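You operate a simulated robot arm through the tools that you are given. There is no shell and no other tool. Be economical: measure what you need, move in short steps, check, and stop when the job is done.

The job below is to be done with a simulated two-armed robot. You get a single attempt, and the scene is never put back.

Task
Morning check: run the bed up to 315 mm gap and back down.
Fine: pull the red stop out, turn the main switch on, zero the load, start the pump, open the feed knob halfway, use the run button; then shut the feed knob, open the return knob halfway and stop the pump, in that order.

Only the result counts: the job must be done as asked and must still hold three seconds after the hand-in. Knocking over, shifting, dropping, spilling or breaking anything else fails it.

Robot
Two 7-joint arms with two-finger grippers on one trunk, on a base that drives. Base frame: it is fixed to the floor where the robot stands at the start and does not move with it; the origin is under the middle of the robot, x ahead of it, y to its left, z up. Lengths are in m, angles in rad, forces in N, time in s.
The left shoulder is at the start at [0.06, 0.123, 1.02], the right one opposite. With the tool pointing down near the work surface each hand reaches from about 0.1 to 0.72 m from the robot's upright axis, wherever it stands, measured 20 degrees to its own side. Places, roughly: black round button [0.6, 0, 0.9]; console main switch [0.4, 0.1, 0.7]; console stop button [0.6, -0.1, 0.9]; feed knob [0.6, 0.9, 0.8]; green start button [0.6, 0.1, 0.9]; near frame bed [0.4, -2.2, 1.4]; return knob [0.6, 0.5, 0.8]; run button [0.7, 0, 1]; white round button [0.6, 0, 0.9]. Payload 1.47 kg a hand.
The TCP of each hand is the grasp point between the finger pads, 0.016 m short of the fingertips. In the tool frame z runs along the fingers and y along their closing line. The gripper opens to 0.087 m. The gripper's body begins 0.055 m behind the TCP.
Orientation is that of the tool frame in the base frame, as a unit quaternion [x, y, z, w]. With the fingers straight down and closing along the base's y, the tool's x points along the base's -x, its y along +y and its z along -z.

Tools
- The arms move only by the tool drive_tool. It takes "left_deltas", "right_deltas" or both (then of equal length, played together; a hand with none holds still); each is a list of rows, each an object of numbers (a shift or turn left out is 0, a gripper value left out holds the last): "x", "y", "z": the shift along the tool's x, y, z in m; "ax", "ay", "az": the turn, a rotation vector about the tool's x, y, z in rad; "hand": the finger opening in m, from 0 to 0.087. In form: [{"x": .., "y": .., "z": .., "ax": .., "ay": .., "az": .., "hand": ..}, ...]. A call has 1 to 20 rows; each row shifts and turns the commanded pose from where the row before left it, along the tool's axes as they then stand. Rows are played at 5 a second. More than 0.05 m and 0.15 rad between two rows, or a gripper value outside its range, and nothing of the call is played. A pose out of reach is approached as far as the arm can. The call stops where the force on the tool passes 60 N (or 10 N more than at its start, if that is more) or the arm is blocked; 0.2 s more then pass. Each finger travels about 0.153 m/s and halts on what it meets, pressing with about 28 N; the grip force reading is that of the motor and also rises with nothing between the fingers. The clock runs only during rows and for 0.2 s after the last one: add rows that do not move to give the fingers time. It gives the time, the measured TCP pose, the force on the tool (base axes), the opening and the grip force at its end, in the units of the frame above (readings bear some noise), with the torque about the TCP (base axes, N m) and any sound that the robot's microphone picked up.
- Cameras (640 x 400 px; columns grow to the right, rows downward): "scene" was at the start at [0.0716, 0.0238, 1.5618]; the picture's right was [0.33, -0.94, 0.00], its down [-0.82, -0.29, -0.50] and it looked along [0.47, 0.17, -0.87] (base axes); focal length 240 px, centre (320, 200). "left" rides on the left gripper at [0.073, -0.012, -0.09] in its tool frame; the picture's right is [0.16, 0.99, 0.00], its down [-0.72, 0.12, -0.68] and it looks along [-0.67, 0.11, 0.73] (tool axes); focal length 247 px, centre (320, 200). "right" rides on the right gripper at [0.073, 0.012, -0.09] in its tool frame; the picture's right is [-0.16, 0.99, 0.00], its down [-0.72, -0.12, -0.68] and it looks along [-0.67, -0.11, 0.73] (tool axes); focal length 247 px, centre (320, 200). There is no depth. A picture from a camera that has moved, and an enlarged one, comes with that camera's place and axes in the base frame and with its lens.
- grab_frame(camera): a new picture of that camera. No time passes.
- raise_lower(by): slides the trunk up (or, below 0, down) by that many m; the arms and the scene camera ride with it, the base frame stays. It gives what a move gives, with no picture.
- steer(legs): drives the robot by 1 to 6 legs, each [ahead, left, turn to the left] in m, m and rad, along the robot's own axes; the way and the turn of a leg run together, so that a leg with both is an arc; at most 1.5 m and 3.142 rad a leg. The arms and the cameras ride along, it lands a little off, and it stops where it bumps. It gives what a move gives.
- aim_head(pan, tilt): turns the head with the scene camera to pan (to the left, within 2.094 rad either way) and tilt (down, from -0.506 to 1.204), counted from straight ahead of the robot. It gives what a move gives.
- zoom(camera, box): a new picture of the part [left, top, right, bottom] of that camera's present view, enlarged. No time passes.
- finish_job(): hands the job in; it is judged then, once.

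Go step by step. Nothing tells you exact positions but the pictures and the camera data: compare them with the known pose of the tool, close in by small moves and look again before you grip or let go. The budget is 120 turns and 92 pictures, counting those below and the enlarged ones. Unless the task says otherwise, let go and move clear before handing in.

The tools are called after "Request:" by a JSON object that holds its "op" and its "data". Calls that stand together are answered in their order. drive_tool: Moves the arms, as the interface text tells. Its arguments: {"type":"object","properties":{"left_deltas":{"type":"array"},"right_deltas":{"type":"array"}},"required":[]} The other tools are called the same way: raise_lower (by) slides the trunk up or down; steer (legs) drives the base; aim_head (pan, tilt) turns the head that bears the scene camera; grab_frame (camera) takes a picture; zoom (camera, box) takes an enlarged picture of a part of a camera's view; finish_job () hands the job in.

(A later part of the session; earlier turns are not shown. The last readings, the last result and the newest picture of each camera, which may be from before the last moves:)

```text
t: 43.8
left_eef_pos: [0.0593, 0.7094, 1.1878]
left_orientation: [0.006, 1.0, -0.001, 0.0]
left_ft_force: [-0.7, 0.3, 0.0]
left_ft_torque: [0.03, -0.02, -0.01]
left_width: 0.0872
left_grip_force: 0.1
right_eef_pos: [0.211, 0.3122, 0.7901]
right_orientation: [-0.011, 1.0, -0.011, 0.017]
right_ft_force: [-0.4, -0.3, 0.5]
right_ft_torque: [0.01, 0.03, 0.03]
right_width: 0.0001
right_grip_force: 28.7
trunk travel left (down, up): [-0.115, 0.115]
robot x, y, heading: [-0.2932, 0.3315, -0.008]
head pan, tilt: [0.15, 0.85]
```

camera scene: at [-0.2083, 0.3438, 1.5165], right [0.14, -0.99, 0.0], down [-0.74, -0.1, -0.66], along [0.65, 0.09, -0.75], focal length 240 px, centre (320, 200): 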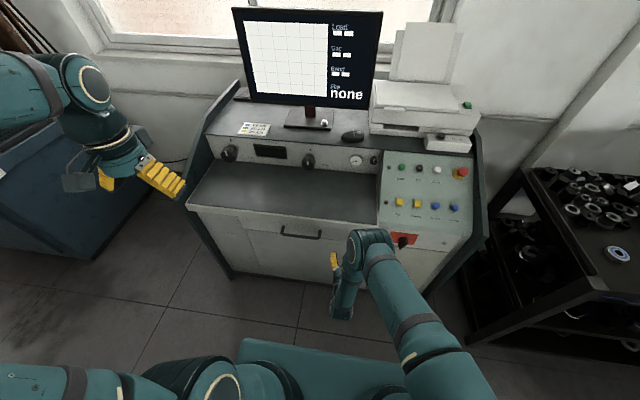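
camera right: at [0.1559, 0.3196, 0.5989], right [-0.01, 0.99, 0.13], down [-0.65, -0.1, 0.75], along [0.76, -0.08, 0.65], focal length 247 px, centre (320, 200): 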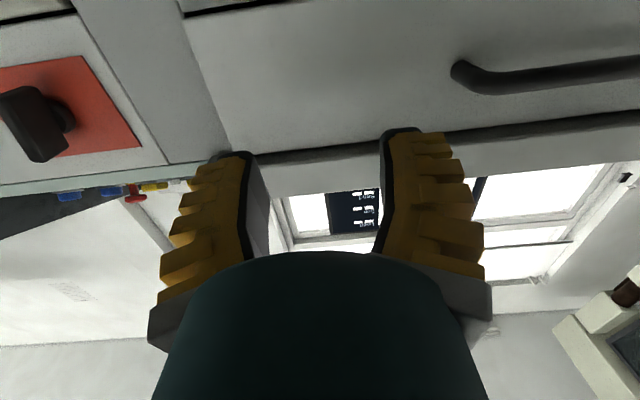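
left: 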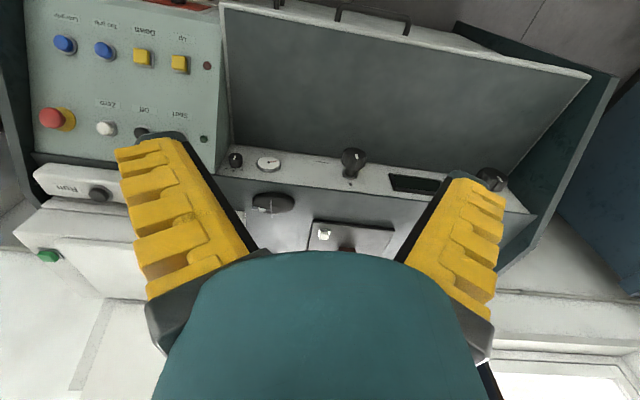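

Now tool-down. I move to a viewing place near the switch.

Request:
{"op": "drive_tool", "data": {"right_deltas": [{"x": -0.016, "y": -0.036}, {"x": -0.016, "y": -0.036}, {"x": -0.016, "y": -0.036}, {"x": -0.016, "y": -0.036}, {"x": -0.016, "y": -0.036}, {}]}}

Request:
{"op": "grab_frame", "data": {"camera": "right"}}

```text
t: 45.2
left_eef_pos: [0.0591, 0.7089, 1.1875]
left_orientation: [0.005, 1.0, 0.0, 0.0]
left_ft_force: [-0.2, 0.4, -0.4]
left_ft_torque: [0.01, 0.0, 0.0]
left_width: 0.087
left_grip_force: 0.1
right_eef_pos: [0.2947, 0.1323, 0.796]
right_orientation: [-0.01, 1.0, -0.012, 0.017]
right_ft_force: [0.4, 0.0, -0.1]
right_ft_torque: [-0.02, 0.0, 0.01]
right_width: 0.0
right_grip_force: 27.4
trunk travel left (down, up): [-0.115, 0.115]
robot x, y, heading: [-0.2972, 0.3315, -0.011]
head pan, tilt: [0.15, 0.85]
```

```text
59 pictures are left
camera right: at [0.2195, 0.1448, 0.8832], right [0.14, 0.99, -0.02], down [0.7, -0.08, 0.71], along [0.7, -0.11, -0.71], focal length 247 px, centre (320, 200)
```

right: 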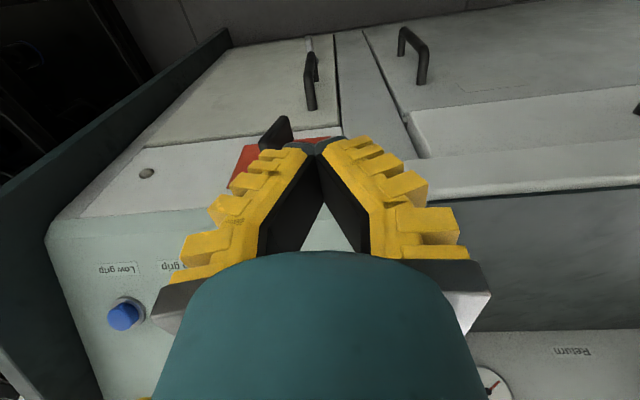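

I lower the closed fingertips to the left of the bar's upper end.

Request:
{"op": "drive_tool", "data": {"right_deltas": [{"x": -0.033, "y": -0.025}, {"z": 0.04}, {"z": 0.04}, {"z": 0.033}, {}]}}

Request:
{"op": "grab_frame", "data": {"camera": "right"}}

```text
t: 46.4
left_eef_pos: [0.0576, 0.7095, 1.1859]
left_orientation: [0.007, 1.0, 0.0, 0.0]
left_ft_force: [-0.4, 0.1, -0.9]
left_ft_torque: [-0.01, -0.03, 0.02]
left_width: 0.0872
left_grip_force: 0.0
right_eef_pos: [0.3316, 0.1045, 0.6849]
right_orientation: [-0.01, 1.0, -0.013, 0.018]
right_ft_force: [0.1, -1.2, -0.3]
right_ft_torque: [-0.02, 0.03, 0.01]
right_width: 0.0001
right_grip_force: 28.0
trunk travel left (down, up): [-0.115, 0.115]
robot x, y, heading: [-0.2971, 0.3298, -0.01]
head pan, tilt: [0.15, 0.85]
```

```text
58 pictures are left
camera right: at [0.2555, 0.1178, 0.7718], right [0.14, 0.99, -0.02], down [0.7, -0.08, 0.71], along [0.7, -0.11, -0.71], focal length 247 px, centre (320, 200)
```

right: 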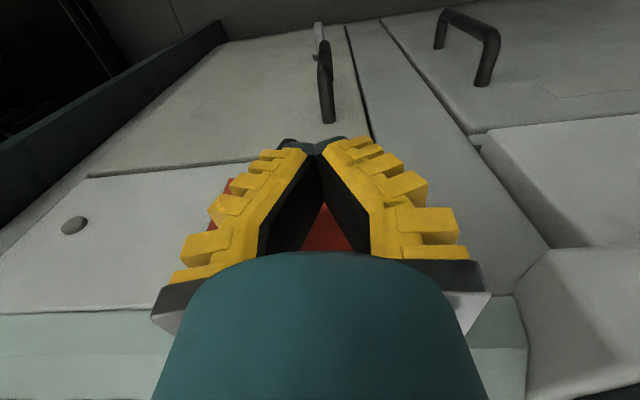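

I push sideways to the right in small steps.

Request:
{"op": "drive_tool", "data": {"right_deltas": [{"y": -0.01}, {"y": -0.01}, {"y": -0.007}, {"y": -0.007}, {"y": -0.006}, {}]}}

Request:
{"op": "zoom", "data": {"camera": "scene", "box": [360, 205, 440, 265]}}

```text
t: 47.8
left_eef_pos: [0.0595, 0.7081, 1.1882]
left_orientation: [0.006, 1.0, 0.0, 0.0]
left_ft_force: [0.0, -0.2, 0.9]
left_ft_torque: [0.0, -0.01, -0.03]
left_width: 0.0871
left_grip_force: 0.1
right_eef_pos: [0.3322, 0.0667, 0.6868]
right_orientation: [-0.009, 1.0, -0.013, 0.018]
right_ft_force: [0.6, 0.9, 0.1]
right_ft_torque: [0.0, -0.01, -0.01]
right_width: 0.0
right_grip_force: 28.4
trunk travel left (down, up): [-0.115, 0.115]
robot x, y, heading: [-0.2925, 0.3305, -0.013]
head pan, tilt: [0.15, 0.85]
```

```text
6.67 times, centred on (400, 235) of scene
camera zoom: at [-0.2084, 0.3438, 1.5165], right [0.14, -0.99, 0.0], down [-0.74, -0.1, -0.66], along [0.65, 0.09, -0.75], focal length 1601 px, centre (-213, -33)
```

zoom: 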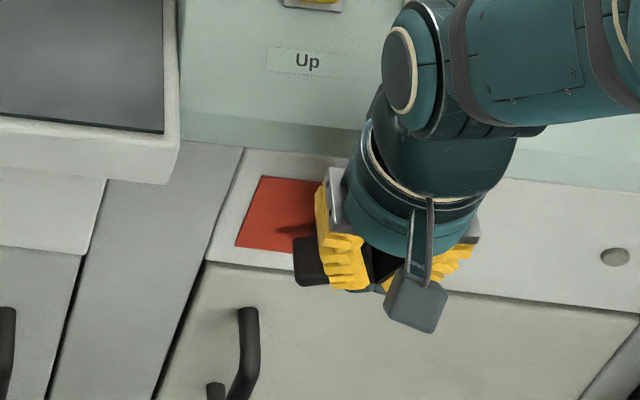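

The bar's left end now sticks out to the left. I lift and look.

Request:
{"op": "drive_tool", "data": {"right_deltas": [{"z": -0.03}, {"z": -0.03}, {"x": 0.03}, {}]}}

Request:
{"op": "grab_frame", "data": {"camera": "right"}}

Request:
{"op": "zoom", "data": {"camera": "scene", "box": [360, 205, 440, 265]}}

```text
t: 48.8
left_eef_pos: [0.0597, 0.7085, 1.1866]
left_orientation: [0.006, 1.0, 0.0, 0.0]
left_ft_force: [0.3, -0.4, 0.2]
left_ft_torque: [0.04, 0.0, -0.01]
left_width: 0.0871
left_grip_force: 0.1
right_eef_pos: [0.302, 0.0684, 0.7455]
right_orientation: [-0.011, 1.0, -0.013, 0.017]
right_ft_force: [0.0, 0.0, -0.1]
right_ft_torque: [-0.01, 0.01, 0.01]
right_width: 0.0002
right_grip_force: 27.9
trunk travel left (down, up): [-0.115, 0.115]
robot x, y, heading: [-0.2938, 0.327, -0.015]
head pan, tilt: [0.15, 0.85]
```

```text
56 pictures are left
camera right: at [0.2263, 0.0804, 0.832], right [0.14, 0.99, -0.02], down [0.7, -0.08, 0.71], along [0.7, -0.11, -0.71], focal length 247 px, centre (320, 200)
```

right: 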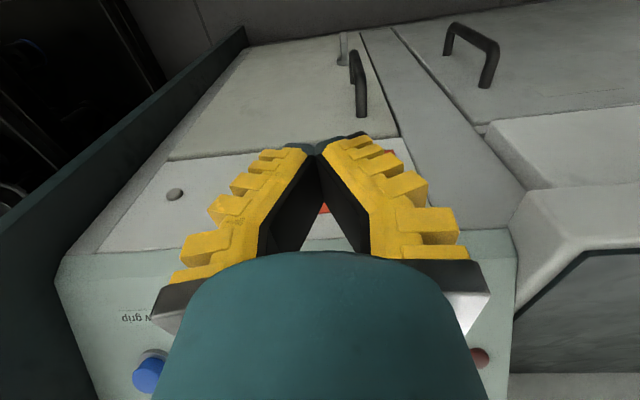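

```text
6.67 times, centred on (400, 235) of scene
camera zoom: at [-0.208, 0.3438, 1.5165], right [0.14, -0.99, 0.0], down [-0.74, -0.1, -0.66], along [0.65, 0.09, -0.75], focal length 1601 px, centre (-213, -33)
```

zoom: 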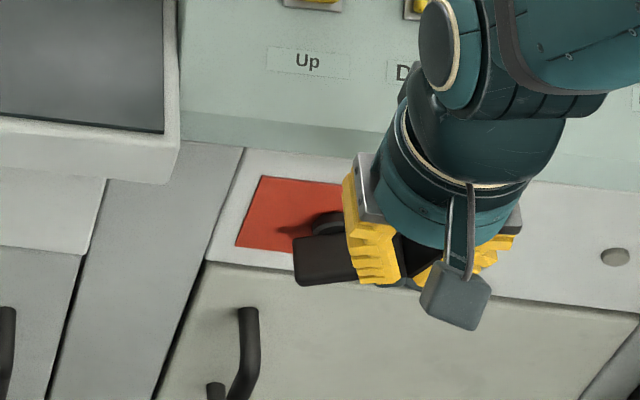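

The bar looks horizontal now. I move the hand aside and check the switch and the screen.

Request:
{"op": "drive_tool", "data": {"right_deltas": [{"z": -0.05}, {"z": -0.05, "y": -0.04}, {"y": -0.04, "z": -0.04}, {"y": -0.04}, {}]}}

Request:
{"op": "zoom", "data": {"camera": "scene", "box": [360, 130, 480, 265]}}

Request:
{"op": "zoom", "data": {"camera": "scene", "box": [220, 0, 400, 120]}}

```text
refused: row 2 steps farther than a row can; nothing moved
```

```text
2.96 times, centred on (420, 198) of scene
camera zoom: at [-0.208, 0.3438, 1.5165], right [0.14, -0.99, 0.0], down [-0.74, -0.1, -0.66], along [0.65, 0.09, -0.75], focal length 711 px, centre (24, 207)
```

zoom: 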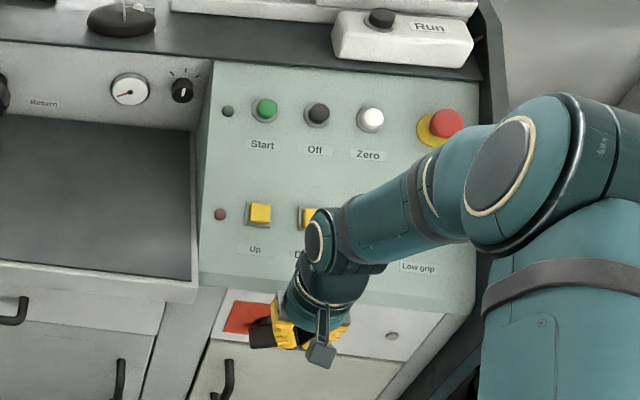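

```text
3.33 times, centred on (310, 60) of scene
camera zoom: at [-0.208, 0.3438, 1.5165], right [0.14, -0.99, 0.0], down [-0.74, -0.1, -0.66], along [0.65, 0.09, -0.75], focal length 800 px, centre (353, 667)
```

zoom: 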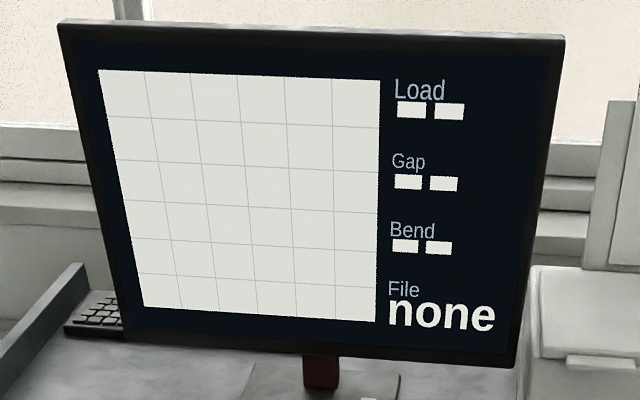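

The readouts are still blank, so the switch may not be fully over. I clear the hand and look at it.

Request:
{"op": "drive_tool", "data": {"right_deltas": [{"z": -0.045}, {"z": -0.045}, {"y": -0.04, "z": -0.025}, {"y": -0.04}, {"y": -0.04}, {}]}}

Request:
{"op": "grab_frame", "data": {"camera": "scene"}}

Request:
{"op": "zoom", "data": {"camera": "scene", "box": [360, 205, 440, 265]}}

```text
t: 50.2
left_eef_pos: [0.0593, 0.7091, 1.1867]
left_orientation: [0.006, 1.0, 0.0, 0.0]
left_ft_force: [-0.5, -0.4, 1.0]
left_ft_torque: [-0.03, 0.01, 0.0]
left_width: 0.0868
left_grip_force: 0.1
right_eef_pos: [0.2991, -0.0496, 0.8625]
right_orientation: [-0.011, 1.0, -0.012, 0.017]
right_ft_force: [0.2, -0.4, 0.1]
right_ft_torque: [0.01, -0.05, 0.03]
right_width: 0.0
right_grip_force: 27.9
trunk travel left (down, up): [-0.115, 0.115]
robot x, y, heading: [-0.2967, 0.3308, -0.009]
head pan, tilt: [0.15, 0.85]
```

```text
52 pictures are left
camera scene: at [-0.2083, 0.3446, 1.5165], right [0.14, -0.99, 0.0], down [-0.74, -0.1, -0.66], along [0.65, 0.09, -0.75], focal length 240 px, centre (320, 200)
```

scene: 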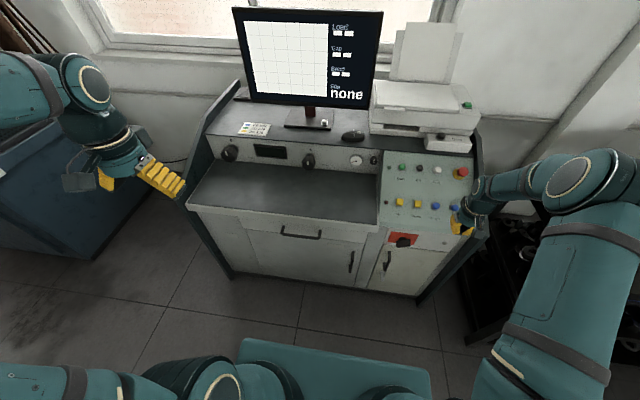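

```text
6.67 times, centred on (400, 235) of scene
camera zoom: at [-0.2083, 0.3446, 1.5165], right [0.14, -0.99, 0.0], down [-0.74, -0.1, -0.66], along [0.65, 0.09, -0.75], focal length 1601 px, centre (-213, -33)
```

zoom: 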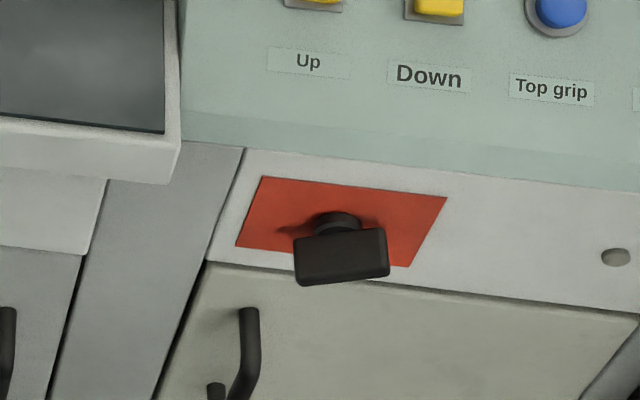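

The bar is about 12–15° short of horizontal. I press its right end down from above.

Request:
{"op": "drive_tool", "data": {"right_deltas": [{"x": -0.011, "y": 0.034}, {"x": -0.011, "y": 0.034}, {"x": -0.011, "y": 0.034}, {"z": 0.04}, {"z": 0.04}, {"z": 0.04}, {"z": 0.04}, {}]}}

Request:
{"op": "drive_tool", "data": {"right_deltas": [{"z": 0.008}, {"z": 0.006}, {"z": 0.005}, {"z": 0.004}, {}]}}

Request:
{"op": "zoom", "data": {"camera": "scene", "box": [320, 0, 480, 265]}}

```text
t: 52.0
left_eef_pos: [0.0583, 0.7095, 1.187]
left_orientation: [0.006, 1.0, 0.0, 0.0]
left_ft_force: [-0.1, -0.4, 0.5]
left_ft_torque: [-0.02, -0.01, -0.05]
left_width: 0.087
left_grip_force: 0.0
right_eef_pos: [0.3392, 0.047, 0.7021]
right_orientation: [-0.01, 1.0, -0.013, 0.017]
right_ft_force: [-0.2, 0.7, -0.6]
right_ft_torque: [0.0, 0.01, 0.0]
right_width: 0.0
right_grip_force: 28.7
trunk travel left (down, up): [-0.115, 0.115]
robot x, y, heading: [-0.2943, 0.3284, -0.01]
head pan, tilt: [0.15, 0.85]
```

```text
t: 53.2
left_eef_pos: [0.0587, 0.7089, 1.1866]
left_orientation: [0.007, 1.0, 0.001, 0.0]
left_ft_force: [0.8, -0.1, -0.1]
left_ft_torque: [0.02, 0.0, -0.01]
left_width: 0.0872
left_grip_force: 0.0
right_eef_pos: [0.3371, 0.047, 0.6798]
right_orientation: [-0.01, 1.0, -0.012, 0.017]
right_ft_force: [0.2, 0.8, 0.2]
right_ft_torque: [0.02, -0.02, 0.0]
right_width: 0.0002
right_grip_force: 28.2
trunk travel left (down, up): [-0.115, 0.115]
robot x, y, heading: [-0.2942, 0.3341, -0.014]
head pan, tilt: [0.15, 0.85]
```

```text
1.51 times, centred on (400, 132) of scene
camera zoom: at [-0.2084, 0.3438, 1.5165], right [0.14, -0.99, 0.0], down [-0.74, -0.1, -0.66], along [0.65, 0.09, -0.75], focal length 362 px, centre (199, 302)
```

zoom: 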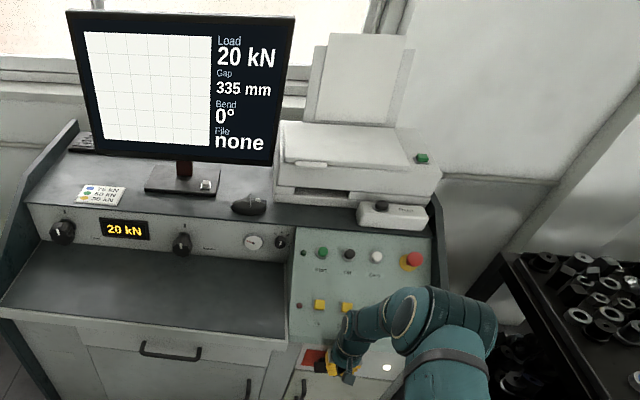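

Power is on: Load 20 kN, Gap 335 mm. Next is Zero: I lift the right hand clear, raise the trunk and drive forward again.

Request:
{"op": "drive_tool", "data": {"right_deltas": [{"z": -0.045}, {"z": -0.045}, {"z": -0.045}, {"z": -0.045}, {"z": -0.045}, {"z": -0.045}, {"z": -0.045}, {"z": -0.045}, {}]}}

Request:
{"op": "raise_lower", "data": {"by": 0.06}}

Request:
{"op": "steer", "data": {"legs": [[0.29, 0.04, 0.012]]}}

Request:
{"op": "aim_head", "data": {"pan": 0.0, "tilt": 0.75}}

Request:
{"op": "grab_frame", "data": {"camera": "scene"}}

```text
t: 55.2
left_eef_pos: [0.0598, 0.7092, 1.1865]
left_orientation: [0.006, 1.0, 0.0, 0.0]
left_ft_force: [0.6, 0.2, -0.1]
left_ft_torque: [-0.02, 0.01, -0.02]
left_width: 0.087
left_grip_force: 0.1
right_eef_pos: [0.3227, 0.0563, 1.0403]
right_orientation: [-0.01, 1.0, -0.013, 0.017]
right_ft_force: [-0.1, -0.6, -0.4]
right_ft_torque: [-0.01, 0.02, 0.01]
right_width: 0.0
right_grip_force: 28.1
trunk travel left (down, up): [-0.115, 0.115]
robot x, y, heading: [-0.2939, 0.3302, -0.007]
head pan, tilt: [0.15, 0.85]
```

```text
t: 56.2
left_eef_pos: [0.0586, 0.7085, 1.2469]
left_orientation: [0.006, 1.0, 0.0, -0.001]
left_ft_force: [0.0, -1.0, -0.3]
left_ft_torque: [-0.01, -0.04, -0.01]
left_width: 0.087
left_grip_force: 0.1
right_eef_pos: [0.3226, 0.0558, 1.099]
right_orientation: [-0.01, 1.0, -0.012, 0.016]
right_ft_force: [0.3, -0.7, 0.0]
right_ft_torque: [0.0, 0.0, 0.01]
right_width: 0.0
right_grip_force: 28.2
trunk travel left (down, up): [-0.175, 0.055]
robot x, y, heading: [-0.2942, 0.3296, -0.009]
head pan, tilt: [0.15, 0.85]
```

```text
t: 58.2
left_eef_pos: [0.347, 0.7495, 1.2466]
left_orientation: [0.001, 1.0, 0.0, 0.0]
left_ft_force: [0.1, -0.2, -0.2]
left_ft_torque: [0.02, 0.0, 0.03]
left_width: 0.0869
left_grip_force: 0.0
right_eef_pos: [0.6176, 0.0997, 1.099]
right_orientation: [-0.016, 1.0, -0.012, 0.017]
right_ft_force: [0.5, 0.3, 0.7]
right_ft_torque: [0.01, 0.0, -0.03]
right_width: 0.0
right_grip_force: 27.9
trunk travel left (down, up): [-0.175, 0.055]
robot x, y, heading: [-0.0031, 0.3685, -0.003]
head pan, tilt: [0.15, 0.85]
```

```text
t: 58.9
left_eef_pos: [0.3466, 0.7506, 1.247]
left_orientation: [0.001, 1.0, 0.0, -0.001]
left_ft_force: [-0.6, 0.7, -1.0]
left_ft_torque: [0.0, -0.01, 0.03]
left_width: 0.0871
left_grip_force: 0.2
right_eef_pos: [0.6165, 0.0994, 1.1005]
right_orientation: [-0.016, 1.0, -0.012, 0.018]
right_ft_force: [0.2, -0.2, -0.5]
right_ft_torque: [0.02, 0.01, 0.04]
right_width: 0.0
right_grip_force: 28.1
trunk travel left (down, up): [-0.175, 0.055]
robot x, y, heading: [-0.002, 0.3704, 0.001]
head pan, tilt: [0.0, 0.75]
```

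```text
49 pictures are left
camera scene: at [0.0878, 0.3706, 1.5845], right [0.0, -1.0, 0.0], down [-0.68, 0.0, -0.73], along [0.73, 0.0, -0.68], focal length 240 px, centre (320, 200)
```

scene: 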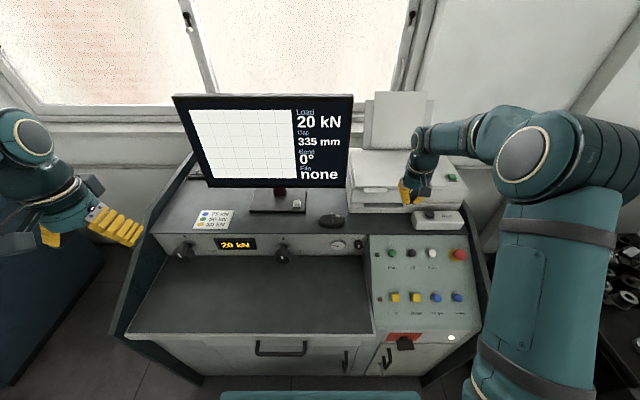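

Screen is readable from here. Zero is at about (0.575, -0.022, 0.878); I move the right hand back, tilt it and hover over it.

Request:
{"op": "drive_tool", "data": {"right_deltas": [{"x": 0.05}, {"x": 0.05}, {"ay": -0.12, "y": -0.024}, {"ay": -0.12, "y": -0.024}, {"ay": -0.12, "y": -0.024}, {"ay": -0.12, "y": -0.024}, {"ay": -0.12, "y": -0.024}, {"x": 0.04}, {"x": 0.04}, {"z": 0.045}, {"z": 0.045}, {"z": 0.03}, {}]}}

Request:
{"op": "grab_frame", "data": {"camera": "right"}}

```text
t: 61.7
left_eef_pos: [0.3454, 0.7502, 1.2465]
left_orientation: [0.001, 1.0, 0.0, -0.001]
left_ft_force: [-0.3, 1.1, 0.0]
left_ft_torque: [0.01, -0.02, -0.01]
left_width: 0.087
left_grip_force: 0.0
right_eef_pos: [0.5266, -0.0258, 0.9574]
right_orientation: [-0.019, 0.95, -0.007, 0.312]
right_ft_force: [0.2, 0.4, -0.2]
right_ft_torque: [0.02, 0.02, 0.03]
right_width: 0.0
right_grip_force: 27.8
trunk travel left (down, up): [-0.175, 0.055]
robot x, y, heading: [-0.0043, 0.3649, -0.003]
head pan, tilt: [0.0, 0.75]
```

```text
48 pictures are left
camera right: at [0.4151, -0.017, 0.9853], right [0.1, 0.99, 0.07], down [0.18, -0.09, 0.98], along [0.98, -0.08, -0.19], focal length 247 px, centre (320, 200)
```

right: 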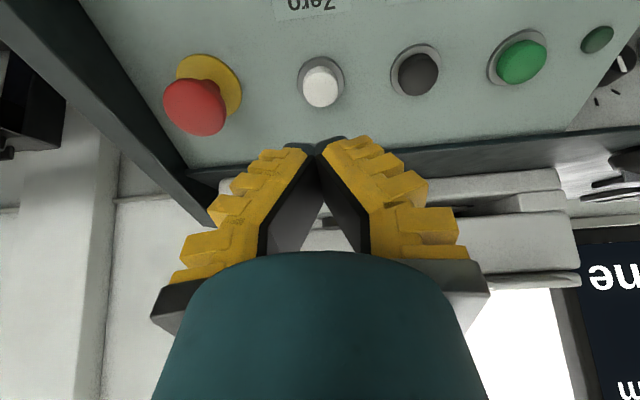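

Zero is confirmed at (0.575, -0.024, 0.873). I align and press in small steps.

Request:
{"op": "drive_tool", "data": {"right_deltas": [{"x": 0.011, "y": 0.001}, {"z": 0.035}, {"z": 0.035}, {}]}}

Request:
{"op": "drive_tool", "data": {"right_deltas": [{"z": 0.005}, {"z": 0.004}, {"z": 0.004}, {"z": 0.003}, {}]}}

Request:
{"op": "zoom", "data": {"camera": "scene", "box": [170, 90, 490, 300]}}

```text
t: 62.7
left_eef_pos: [0.3456, 0.7499, 1.2475]
left_orientation: [0.0, 1.0, 0.0, 0.0]
left_ft_force: [-0.2, 0.0, 0.4]
left_ft_torque: [0.01, -0.02, -0.03]
left_width: 0.0868
left_grip_force: 0.0
right_eef_pos: [0.5596, -0.026, 0.8926]
right_orientation: [-0.018, 0.949, -0.007, 0.314]
right_ft_force: [0.4, 0.0, 0.5]
right_ft_torque: [0.03, 0.01, 0.0]
right_width: 0.0
right_grip_force: 28.4
trunk travel left (down, up): [-0.175, 0.055]
robot x, y, heading: [-0.0055, 0.3712, 0.004]
head pan, tilt: [0.0, 0.75]
```

```text
t: 63.9
left_eef_pos: [0.3465, 0.751, 1.2464]
left_orientation: [0.001, 1.0, 0.0, -0.001]
left_ft_force: [-0.1, 0.3, -0.2]
left_ft_torque: [0.01, -0.01, 0.0]
left_width: 0.0868
left_grip_force: 0.0
right_eef_pos: [0.5691, -0.0264, 0.8803]
right_orientation: [-0.018, 0.95, -0.008, 0.312]
right_ft_force: [-3.9, 1.0, 2.6]
right_ft_torque: [0.04, 0.06, 0.04]
right_width: 0.006
right_grip_force: 27.8
trunk travel left (down, up): [-0.175, 0.055]
robot x, y, heading: [-0.0074, 0.3635, 0.001]
head pan, tilt: [0.0, 0.75]
heard: click
```

```text
1.90 times, centred on (330, 195) of scene
camera zoom: at [0.0874, 0.3709, 1.5846], right [0.0, -1.0, 0.0], down [-0.68, 0.0, -0.73], along [0.73, 0.0, -0.68], focal length 457 px, centre (301, 210)
```

zoom: 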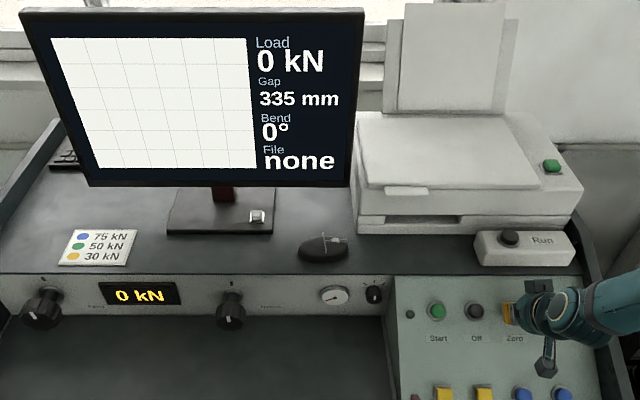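

Zero worked (click, 0 kN). Next I move over to Start and press it.

Request:
{"op": "drive_tool", "data": {"right_deltas": [{"z": -0.045}, {"y": 0.045}, {"y": 0.045}, {"y": 0.045}, {"y": 0.009, "x": -0.005}, {}]}}

Request:
{"op": "grab_frame", "data": {"camera": "right"}}

```text
t: 65.3
left_eef_pos: [0.3461, 0.75, 1.2468]
left_orientation: [0.001, 1.0, 0.0, 0.0]
left_ft_force: [-0.3, -0.1, -0.4]
left_ft_torque: [0.0, 0.0, -0.01]
left_width: 0.0868
left_grip_force: 0.1
right_eef_pos: [0.541, 0.1187, 0.9162]
right_orientation: [-0.019, 0.95, -0.008, 0.311]
right_ft_force: [-0.8, 0.1, -0.2]
right_ft_torque: [0.02, -0.01, 0.0]
right_width: 0.0
right_grip_force: 28.0
trunk travel left (down, up): [-0.175, 0.055]
robot x, y, heading: [-0.0023, 0.3707, 0.0]
head pan, tilt: [0.0, 0.75]
```

```text
46 pictures are left
camera right: at [0.4303, 0.1279, 0.9438], right [0.1, 0.99, 0.07], down [0.18, -0.09, 0.98], along [0.98, -0.08, -0.19], focal length 247 px, centre (320, 200)
```

right: 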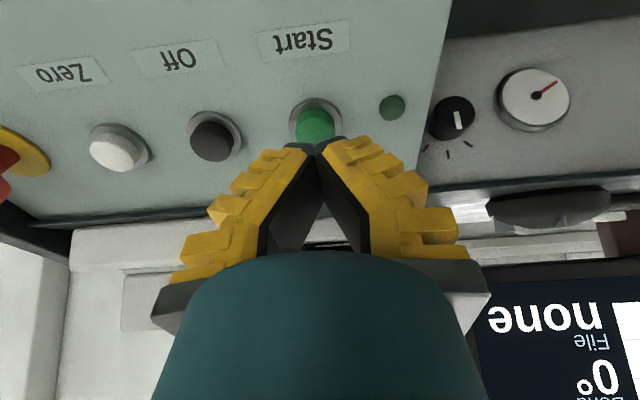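

Aligned with Start; press.

Request:
{"op": "drive_tool", "data": {"right_deltas": [{"z": 0.032, "y": -0.002}, {"z": 0.008}, {"z": 0.005}, {"z": 0.004}, {}]}}

```text
t: 66.5
left_eef_pos: [0.3442, 0.7495, 1.2467]
left_orientation: [0.001, 1.0, 0.0, 0.001]
left_ft_force: [-0.1, 0.0, 0.0]
left_ft_torque: [0.01, -0.02, -0.01]
left_width: 0.0866
left_grip_force: 0.2
right_eef_pos: [0.5694, 0.1171, 0.8768]
right_orientation: [-0.018, 0.95, -0.008, 0.313]
right_ft_force: [-7.2, -0.4, 14.5]
right_ft_torque: [-0.08, 0.07, -0.03]
right_width: 0.0063
right_grip_force: 28.6
trunk travel left (down, up): [-0.175, 0.055]
robot x, y, heading: [-0.0035, 0.3727, -0.0]
head pan, tilt: [0.0, 0.75]
heard: click
```

Click heard. I back off and position the right hand near Run, while checking the lamp.

Request:
{"op": "drive_tool", "data": {"right_deltas": [{"z": -0.045}, {"z": -0.045}, {"z": -0.04}, {"x": -0.03, "y": -0.035}, {"x": -0.03, "y": -0.035}, {"x": -0.03, "y": -0.035}, {"x": -0.03, "y": -0.035}, {}]}}

Request:
{"op": "grab_frame", "data": {"camera": "right"}}

Request:
{"op": "zoom", "data": {"camera": "scene", "box": [150, 90, 470, 300]}}

```text
t: 68.3
left_eef_pos: [0.345, 0.7514, 1.2457]
left_orientation: [0.001, 1.0, -0.001, 0.0]
left_ft_force: [-0.2, 0.3, 0.6]
left_ft_torque: [-0.01, 0.01, -0.03]
left_width: 0.0868
left_grip_force: 0.1
right_eef_pos: [0.5948, -0.0181, 1.0569]
right_orientation: [-0.018, 0.95, -0.008, 0.312]
right_ft_force: [0.0, -0.7, 0.0]
right_ft_torque: [-0.01, 0.03, 0.0]
right_width: 0.0
right_grip_force: 28.2
trunk travel left (down, up): [-0.175, 0.055]
robot x, y, heading: [-0.0022, 0.3675, 0.003]
head pan, tilt: [0.0, 0.75]
```

```text
45 pictures are left
camera right: at [0.4836, -0.0089, 1.0849], right [0.1, 0.99, 0.07], down [0.18, -0.09, 0.98], along [0.98, -0.08, -0.19], focal length 247 px, centre (320, 200)
```

right: 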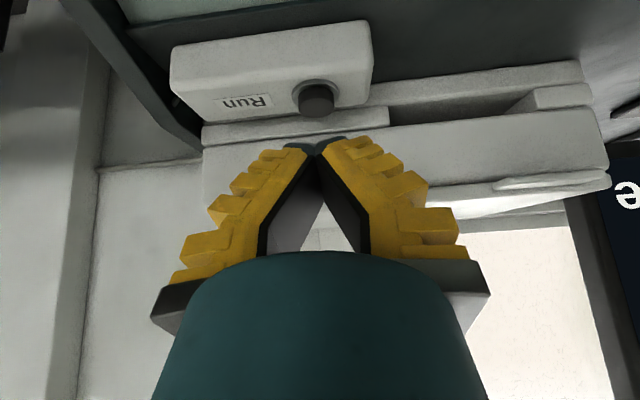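

```text
1.90 times, centred on (310, 195) of scene
camera zoom: at [0.0879, 0.3713, 1.5845], right [0.0, -1.0, 0.0], down [-0.68, 0.0, -0.73], along [0.73, 0.0, -0.68], focal length 457 px, centre (339, 210)
```

zoom: 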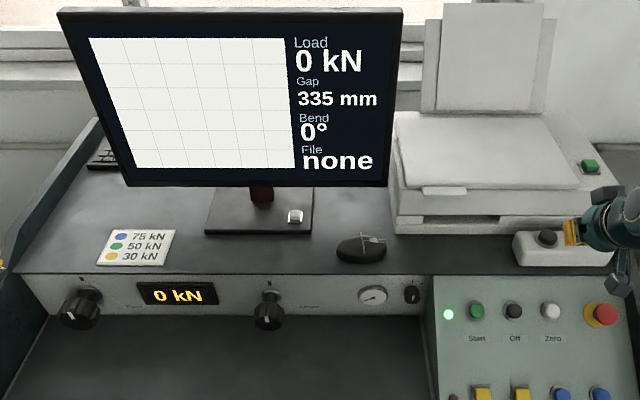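

The pump lamp is lit; Gap still 335. The knobs' axes are horizontal (caps at x≈0.576, z≈0.833; feed y≈0.87), with the desk close below, so I'll roll the left hand 90° to keep its camera clear. First I bring the right hand to a hover over Run and roll the left.

Request:
{"op": "drive_tool", "data": {"right_deltas": [{"x": -0.014, "y": -0.004}, {"z": 0.04}, {"z": 0.04}, {"z": 0.02}, {}]}}

Request:
{"op": "drive_tool", "data": {"left_deltas": [{"az": -0.143}, {"az": -0.143}, {"az": -0.143}, {"az": -0.143}, {"az": -0.143}, {"az": -0.143}, {"az": -0.143}, {"az": -0.143}, {"az": -0.143}, {"az": -0.143}, {"az": -0.141}, {"z": 0.04}, {"z": 0.04}, {"z": 0.04}, {}]}}

Request:
{"op": "drive_tool", "data": {"left_deltas": [{"ax": 0.143}, {"ax": 0.143}, {"ax": 0.143}, {"ax": 0.143}, {"ax": 0.143}, {"ax": 0.143}, {"ax": 0.143}, {"ax": 0.143}, {"ax": 0.143}, {"ax": 0.143}, {"ax": 0.141}, {}]}}

Request:
{"op": "grab_frame", "data": {"camera": "scene"}}

```text
t: 69.5
left_eef_pos: [0.3457, 0.7509, 1.2471]
left_orientation: [0.001, 1.0, 0.0, -0.001]
left_ft_force: [0.1, -0.2, -0.3]
left_ft_torque: [-0.02, -0.04, -0.01]
left_width: 0.087
left_grip_force: 0.0
right_eef_pos: [0.6651, -0.0235, 0.9831]
right_orientation: [-0.018, 0.95, -0.007, 0.312]
right_ft_force: [0.0, 0.2, 0.7]
right_ft_torque: [-0.01, 0.01, 0.02]
right_width: 0.0003
right_grip_force: 28.2
trunk travel left (down, up): [-0.175, 0.055]
robot x, y, heading: [-0.0008, 0.3699, 0.001]
head pan, tilt: [0.0, 0.75]
```

```text
t: 72.7
left_eef_pos: [0.347, 0.748, 1.1275]
left_orientation: [-0.707, 0.707, -0.001, 0.0]
left_ft_force: [-0.1, -0.9, 0.2]
left_ft_torque: [-0.04, -0.03, 0.01]
left_width: 0.0869
left_grip_force: 0.1
right_eef_pos: [0.6644, -0.0231, 0.9837]
right_orientation: [-0.019, 0.95, -0.007, 0.312]
right_ft_force: [0.2, 0.8, -0.2]
right_ft_torque: [0.03, 0.03, 0.01]
right_width: 0.0001
right_grip_force: 27.8
trunk travel left (down, up): [-0.175, 0.055]
robot x, y, heading: [-0.001, 0.3718, -0.001]
head pan, tilt: [0.0, 0.75]
```

```text
t: 75.3
left_eef_pos: [0.3721, 0.7888, 1.1348]
left_orientation: [-0.498, 0.502, -0.501, 0.499]
left_ft_force: [-0.9, -0.1, 0.0]
left_ft_torque: [0.0, -0.01, -0.01]
left_width: 0.0869
left_grip_force: 0.0
left hand out of reach, approached as far as the arm can: row 6, 7, 8, 9
right_eef_pos: [0.6648, -0.0239, 0.9831]
right_orientation: [-0.019, 0.95, -0.007, 0.312]
right_ft_force: [0.6, 0.0, 1.0]
right_ft_torque: [0.0, -0.01, -0.02]
right_width: 0.0
right_grip_force: 28.5
trunk travel left (down, up): [-0.175, 0.055]
robot x, y, heading: [-0.0019, 0.3664, 0.001]
head pan, tilt: [0.0, 0.75]
```

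```text
43 pictures are left
camera scene: at [0.0882, 0.3703, 1.5846], right [0.0, -1.0, 0.0], down [-0.68, 0.0, -0.73], along [0.73, 0.0, -0.68], focal length 240 px, centre (320, 200)
```

scene: 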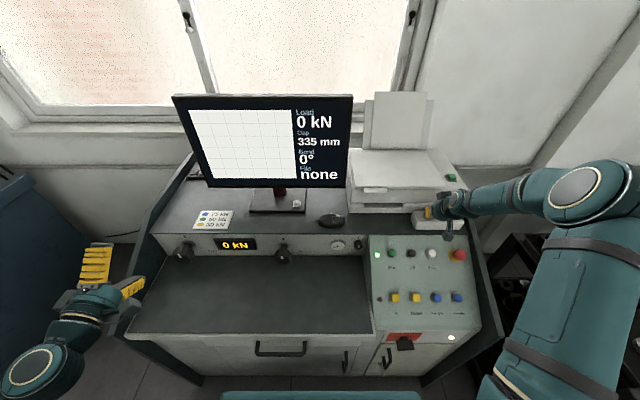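

Roll and tilt reached. Now I lower the left hand in front of the feed knob.

Request:
{"op": "drive_tool", "data": {"left_deltas": [{"y": 0.045, "x": -0.012}, {"y": 0.045, "x": -0.012}, {"y": 0.045, "x": -0.012}, {"y": 0.045, "x": -0.012}, {"y": 0.045, "x": -0.012}, {"y": 0.045, "x": -0.012}, {"y": 0.03, "x": -0.009}, {"z": 0.04}, {"z": 0.04}, {}]}}

Request:
{"op": "grab_frame", "data": {"camera": "left"}}

```text
t: 77.5
left_eef_pos: [0.4492, 0.8714, 0.8374]
left_orientation: [-0.499, 0.501, -0.501, 0.499]
left_ft_force: [0.0, 0.5, 0.6]
left_ft_torque: [0.0, -0.03, 0.01]
left_width: 0.0867
left_grip_force: 0.1
right_eef_pos: [0.6645, -0.0232, 0.984]
right_orientation: [-0.018, 0.95, -0.008, 0.313]
right_ft_force: [-0.1, 0.0, 0.7]
right_ft_torque: [0.0, 0.0, 0.01]
right_width: 0.0
right_grip_force: 28.2
trunk travel left (down, up): [-0.175, 0.055]
robot x, y, heading: [-0.0062, 0.3676, 0.002]
head pan, tilt: [0.0, 0.75]
```

```text
42 pictures are left
camera left: at [0.3595, 0.7985, 0.8471], right [0.0, -0.16, -0.99], down [-0.68, 0.73, -0.12], along [0.73, 0.67, -0.11], focal length 247 px, centre (320, 200)
```

left: 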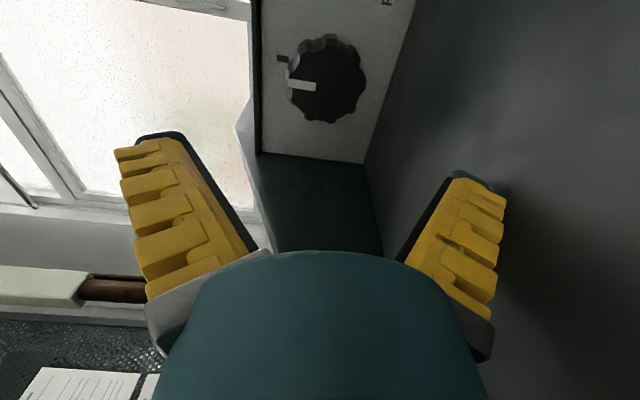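

The feed knob is well seen, pointer at its tick. I align (6 mm shifts), advance around the cap, and look.

Request:
{"op": "drive_tool", "data": {"left_deltas": [{"x": 0.0065, "y": 0.006}, {"z": 0.04}, {"z": 0.04}, {"z": 0.035}, {"z": 0.018}, {}]}}

Request:
{"op": "grab_frame", "data": {"camera": "left"}}

```text
t: 78.9
left_eef_pos: [0.5822, 0.8615, 0.8338]
left_orientation: [0.498, -0.5, 0.501, -0.5]
left_ft_force: [-11.9, -1.8, 15.1]
left_ft_torque: [-0.13, 1.17, 0.01]
left_width: 0.0828
left_grip_force: 0.1
right_eef_pos: [0.6625, -0.0238, 0.9836]
right_orientation: [-0.018, 0.95, -0.007, 0.312]
right_ft_force: [0.6, 0.0, 0.2]
right_ft_torque: [0.0, 0.01, -0.03]
right_width: 0.0001
right_grip_force: 27.9
trunk travel left (down, up): [-0.175, 0.055]
robot x, y, heading: [-0.0022, 0.3715, 0.0]
head pan, tilt: [0.0, 0.75]
```

```text
41 pictures are left
camera left: at [0.4918, 0.7901, 0.8431], right [0.0, -0.16, -0.99], down [-0.68, 0.73, -0.12], along [0.73, 0.67, -0.11], focal length 247 px, centre (320, 200)
```

left: 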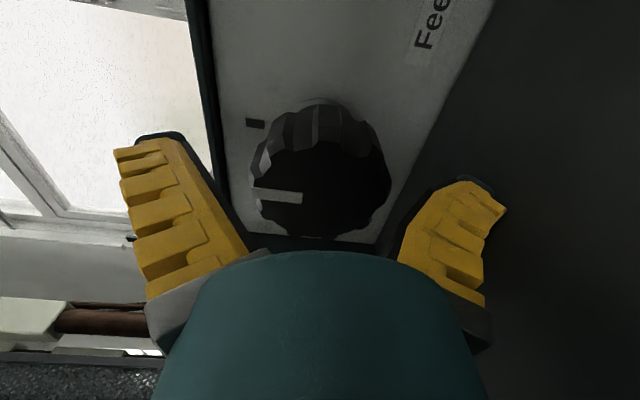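

The lower fingertip grazes the desk; closing lifts it off. I close on the cap.

Request:
{"op": "drive_tool", "data": {"left_deltas": [{"z": -0.003, "hand": 0.075}, {"hand": 0.065}, {"hand": 0.04}, {"hand": 0.0}, {}, {}]}}

Request:
{"op": "grab_frame", "data": {"camera": "left"}}

```text
t: 80.3
left_eef_pos: [0.5789, 0.8636, 0.8329]
left_orientation: [-0.499, 0.501, -0.501, 0.499]
left_ft_force: [-5.0, -4.0, 2.6]
left_ft_torque: [0.01, -0.09, -0.02]
left_width: 0.0625
left_grip_force: 30.0
right_eef_pos: [0.6639, -0.0238, 0.9823]
right_orientation: [-0.019, 0.95, -0.006, 0.312]
right_ft_force: [-0.1, -0.7, 0.6]
right_ft_torque: [0.02, -0.01, 0.01]
right_width: 0.0
right_grip_force: 27.6
trunk travel left (down, up): [-0.175, 0.055]
robot x, y, heading: [-0.0014, 0.3688, -0.004]
head pan, tilt: [0.0, 0.75]
```

```text
40 pictures are left
camera left: at [0.4896, 0.7906, 0.8421], right [0.0, -0.16, -0.99], down [-0.68, 0.73, -0.12], along [0.73, 0.67, -0.11], focal length 247 px, centre (320, 200)
```

left: 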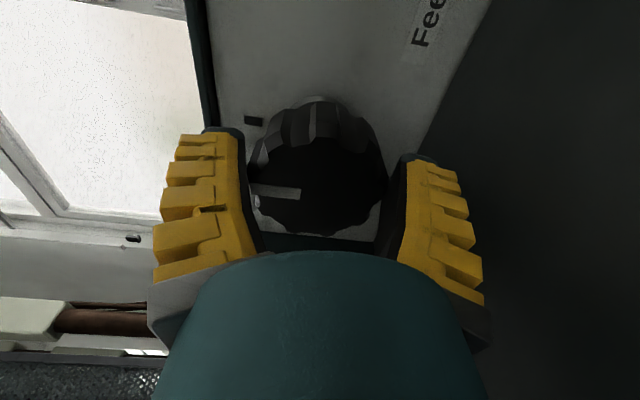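

Gripped. I test a small counter-clockwise turn and watch torque.

Request:
{"op": "drive_tool", "data": {"left_deltas": [{"az": -0.06}, {"az": -0.06}, {"az": -0.06}, {}]}}

Request:
{"op": "zoom", "data": {"camera": "scene", "box": [150, 90, 470, 300]}}

Request:
{"op": "zoom", "data": {"camera": "left", "box": [200, 80, 420, 250]}}

```text
t: 81.3
left_eef_pos: [0.5793, 0.8627, 0.8332]
left_orientation: [0.541, -0.453, 0.544, -0.454]
left_ft_force: [-4.1, -2.1, 13.7]
left_ft_torque: [0.09, -0.12, 0.06]
left_width: 0.0622
left_grip_force: 30.0
right_eef_pos: [0.6626, -0.0242, 0.9831]
right_orientation: [-0.017, 0.95, -0.008, 0.313]
right_ft_force: [-0.1, -0.3, 0.3]
right_ft_torque: [0.02, -0.03, 0.01]
right_width: 0.0
right_grip_force: 28.5
trunk travel left (down, up): [-0.175, 0.055]
robot x, y, heading: [-0.0028, 0.3698, -0.001]
head pan, tilt: [0.0, 0.75]
```

```text
1.90 times, centred on (310, 195) of scene
camera zoom: at [0.0864, 0.3694, 1.5847], right [0.0, -1.0, 0.0], down [-0.68, 0.0, -0.73], along [0.73, 0.0, -0.68], focal length 457 px, centre (339, 210)
```

zoom: 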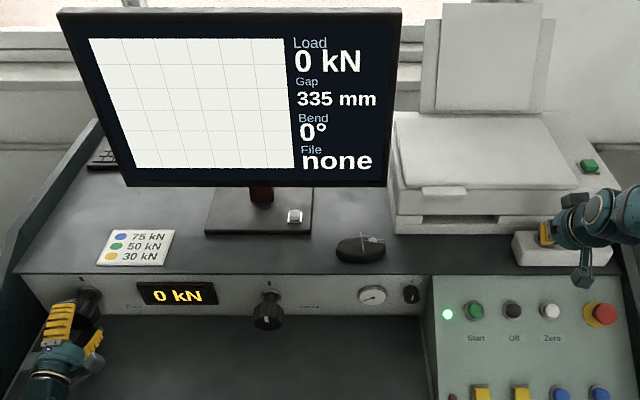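

```text
2.35 times, centred on (310, 165) of left
camera zoom: at [0.4895, 0.7939, 0.8559], right [0.0, -0.33, -0.94], down [-0.68, 0.69, -0.24], along [0.73, 0.64, -0.22], focal length 581 px, centre (344, 282)
```

zoom: 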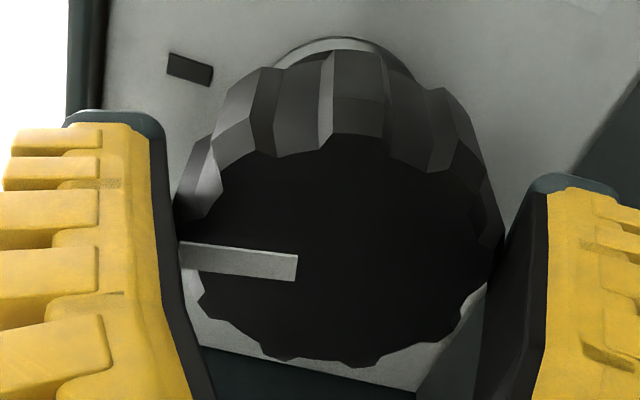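

The knob follows freely counter-clockwise. I continue turning and watch Gap.

Request:
{"op": "drive_tool", "data": {"left_deltas": [{"az": -0.1}, {"az": -0.1}, {"az": -0.1}, {"az": -0.1}, {"az": -0.1}, {"az": -0.1}, {}]}}

Request:
{"op": "zoom", "data": {"camera": "scene", "box": [150, 90, 470, 300]}}

```text
t: 82.9
left_eef_pos: [0.5792, 0.8672, 0.8337]
left_orientation: [0.652, -0.27, 0.654, -0.274]
left_ft_force: [-2.7, 27.8, 25.3]
left_ft_torque: [0.09, 0.18, 0.35]
left_width: 0.0616
left_grip_force: 30.3
right_eef_pos: [0.6634, -0.0217, 0.9839]
right_orientation: [-0.018, 0.95, -0.008, 0.313]
right_ft_force: [-0.7, -0.1, -0.5]
right_ft_torque: [-0.02, 0.02, -0.02]
right_width: 0.0
right_grip_force: 27.6
trunk travel left (down, up): [-0.175, 0.055]
robot x, y, heading: [-0.0042, 0.3704, 0.001]
head pan, tilt: [0.0, 0.75]
```

```text
1.90 times, centred on (310, 195) of scene
camera zoom: at [0.0856, 0.372, 1.5847], right [0.0, -1.0, 0.0], down [-0.68, 0.0, -0.73], along [0.73, 0.0, -0.68], focal length 457 px, centre (339, 210)
```

zoom: 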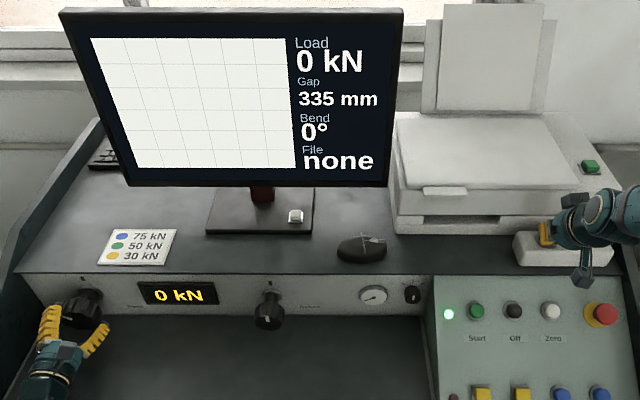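

Gap stays at 335, so Run seems to gate motion. I ease the sideways load and keep turning to learn the knob's range.

Request:
{"op": "drive_tool", "data": {"left_deltas": [{"y": -0.003}, {"az": -0.1}, {"az": -0.1}, {"az": -0.1}, {"az": -0.1}, {"az": -0.1}, {"az": -0.1}, {"az": -0.1}, {"az": -0.08}, {}]}}

Request:
{"op": "grab_frame", "data": {"camera": "left"}}

Request:
{"op": "zoom", "data": {"camera": "scene", "box": [150, 90, 470, 300]}}

```text
t: 85.1
left_eef_pos: [0.579, 0.8713, 0.8313]
left_orientation: [0.707, -0.003, 0.707, -0.005]
left_ft_force: [-8.1, 34.1, 10.1]
left_ft_torque: [0.02, 0.17, 0.32]
left_width: 0.0613
left_grip_force: 29.7
right_eef_pos: [0.6629, -0.021, 0.9852]
right_orientation: [-0.019, 0.95, -0.008, 0.313]
right_ft_force: [0.6, -0.1, -0.7]
right_ft_torque: [0.0, 0.01, 0.01]
right_width: 0.0001
right_grip_force: 27.6
trunk travel left (down, up): [-0.175, 0.055]
robot x, y, heading: [-0.0076, 0.369, 0.003]
head pan, tilt: [0.0, 0.75]
```

```text
36 pictures are left
camera left: at [0.4888, 0.8809, 0.9032], right [0.0, -0.99, 0.15], down [-0.68, -0.11, -0.72], along [0.73, -0.1, -0.67], focal length 247 px, centre (320, 200)
```

left: 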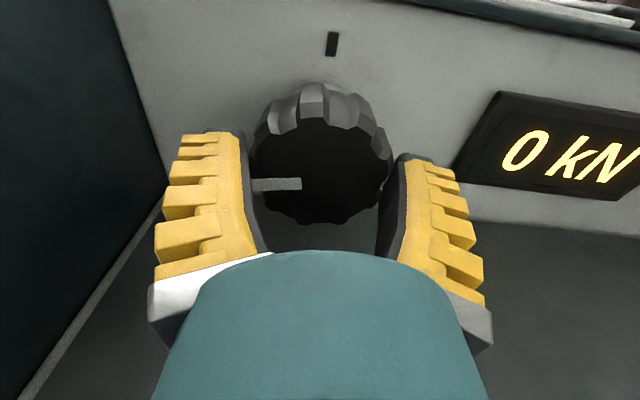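

```text
1.90 times, centred on (310, 195) of scene
camera zoom: at [0.0863, 0.3735, 1.5846], right [0.0, -1.0, 0.0], down [-0.68, 0.0, -0.73], along [0.73, 0.0, -0.68], focal length 457 px, centre (339, 210)
```

zoom: 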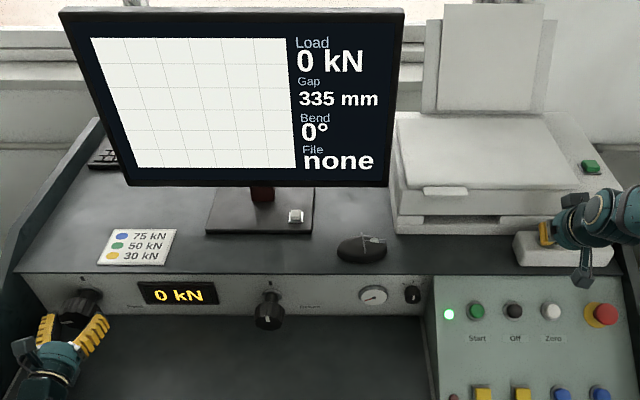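

A quarter turn made, no stop felt yet. I continue carefully to find the end of travel.

Request:
{"op": "drive_tool", "data": {"left_deltas": [{"y": -0.003}, {"az": -0.1}, {"az": -0.1}, {"az": -0.1}, {"az": -0.1}, {"az": -0.1}, {"az": -0.1}, {}]}}

Request:
{"op": "grab_frame", "data": {"camera": "left"}}

```text
t: 86.9
left_eef_pos: [0.5629, 0.7919, 0.8909]
left_orientation: [0.679, 0.206, 0.675, 0.202]
left_ft_force: [-0.4, -0.1, 0.5]
left_ft_torque: [0.0, 0.01, 0.0]
left_width: 0.0
left_grip_force: 27.9
left hand out of reach, approached as far as the arm can: row 3, 4, 5, 6, 7
right_eef_pos: [0.6647, -0.0233, 0.9828]
right_orientation: [-0.018, 0.95, -0.008, 0.312]
right_ft_force: [-0.2, 0.9, -0.2]
right_ft_torque: [0.0, -0.03, 0.0]
right_width: 0.0001
right_grip_force: 27.9
trunk travel left (down, up): [-0.175, 0.055]
robot x, y, heading: [-0.0018, 0.3725, -0.0]
head pan, tilt: [0.0, 0.75]
```

```text
34 pictures are left
camera left: at [0.4729, 0.8411, 0.9442], right [0.01, -0.74, 0.68], down [-0.68, -0.5, -0.53], along [0.73, -0.46, -0.51], focal length 247 px, centre (320, 200)
```

left: 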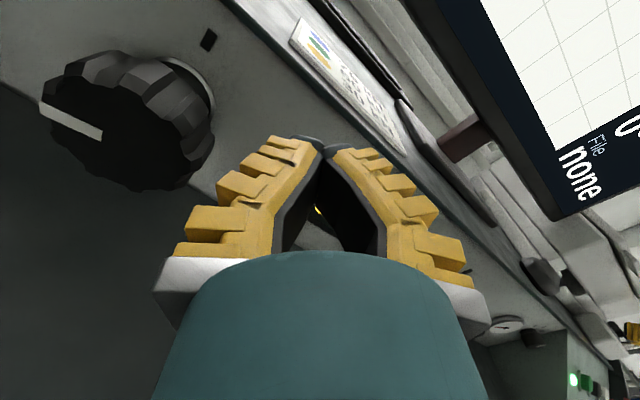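

The wrist reached its limit and the hand slipped off the knob, now at roughly 110° open. I back away, unwind the hand, and re-align for another grip.

Request:
{"op": "drive_tool", "data": {"left_deltas": [{"z": -0.045}, {"z": -0.045}, {"z": -0.02, "hand": 0.075}, {"az": 0.144}, {"az": 0.144}, {"az": 0.144}, {"az": 0.144}, {"az": 0.144}, {"az": 0.144}, {"az": 0.144}, {"az": 0.144}, {"az": 0.144}, {"az": 0.144}, {"az": 0.144}, {"az": 0.144}, {"az": 0.144}, {"az": 0.144}, {"az": 0.144}, {}]}}

```text
t: 90.9
left_eef_pos: [0.4531, 0.7901, 0.8924]
left_orientation: [-0.499, 0.501, -0.5, 0.5]
left_ft_force: [-0.3, 0.4, 0.0]
left_ft_torque: [0.01, 0.01, -0.01]
left_width: 0.0777
left_grip_force: 1.5
left hand out of reach, approached as far as the arm can: row 3
right_eef_pos: [0.6642, -0.0232, 0.9825]
right_orientation: [-0.018, 0.95, -0.008, 0.312]
right_ft_force: [-0.2, 1.2, 0.4]
right_ft_torque: [0.02, 0.02, -0.02]
right_width: 0.0
right_grip_force: 28.4
trunk travel left (down, up): [-0.175, 0.055]
robot x, y, heading: [-0.0029, 0.3702, 0.001]
head pan, tilt: [0.0, 0.75]
```

I move to the knob centre (y≈0.872, z≈0.832) with a picture before closing.

Request:
{"op": "drive_tool", "data": {"left_deltas": [{"x": -0.04, "y": 0.03}, {"x": -0.042, "y": 0.03}, {"z": 0.04}, {"z": 0.04}, {"z": 0.03}, {"z": 0.013}, {}]}}

Request:
{"op": "grab_frame", "data": {"camera": "left"}}

```text
refused: row 2 steps farther than a row can; nothing moved
```

```text
33 pictures are left
camera left: at [0.3632, 0.7172, 0.9025], right [0.0, -0.16, -0.99], down [-0.68, 0.73, -0.11], along [0.73, 0.67, -0.11], focal length 247 px, centre (320, 200)
```

left: 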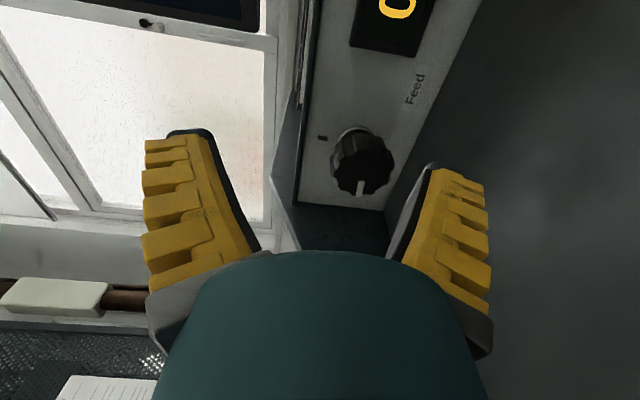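

The pointer is at about 90° (left). I repeat the approach with smaller steps.

Request:
{"op": "drive_tool", "data": {"left_deltas": [{"x": -0.04, "y": 0.02}, {"x": -0.042, "y": 0.02}, {"y": 0.02}, {"z": 0.04}, {"z": 0.04}, {"z": 0.03}, {"z": 0.013}, {}]}}

Request:
{"op": "grab_frame", "data": {"camera": "left"}}

```text
t: 92.7
left_eef_pos: [0.5772, 0.8706, 0.8317]
left_orientation: [0.499, -0.5, 0.501, -0.499]
left_ft_force: [-0.4, 0.1, 0.0]
left_ft_torque: [0.0, -0.04, 0.02]
left_width: 0.0776
left_grip_force: 1.8
right_eef_pos: [0.6651, -0.0237, 0.9824]
right_orientation: [-0.019, 0.95, -0.007, 0.311]
right_ft_force: [0.1, 0.6, 1.1]
right_ft_torque: [0.02, -0.01, 0.02]
right_width: 0.0001
right_grip_force: 28.6
trunk travel left (down, up): [-0.175, 0.055]
robot x, y, heading: [-0.0015, 0.3712, -0.001]
head pan, tilt: [0.0, 0.75]
```

```text
32 pictures are left
camera left: at [0.4865, 0.7993, 0.8417], right [0.0, -0.16, -0.99], down [-0.68, 0.73, -0.12], along [0.73, 0.67, -0.11], focal length 247 px, centre (320, 200)
```

left: 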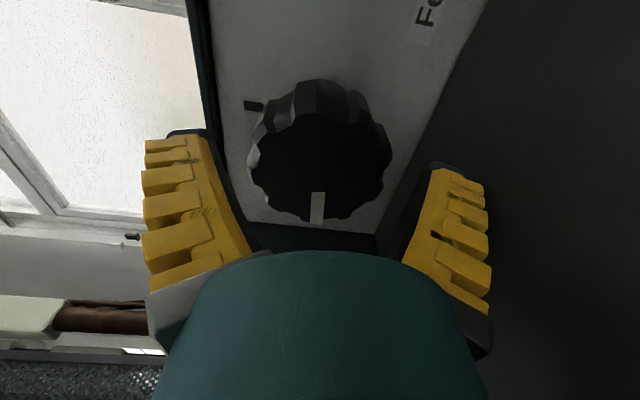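

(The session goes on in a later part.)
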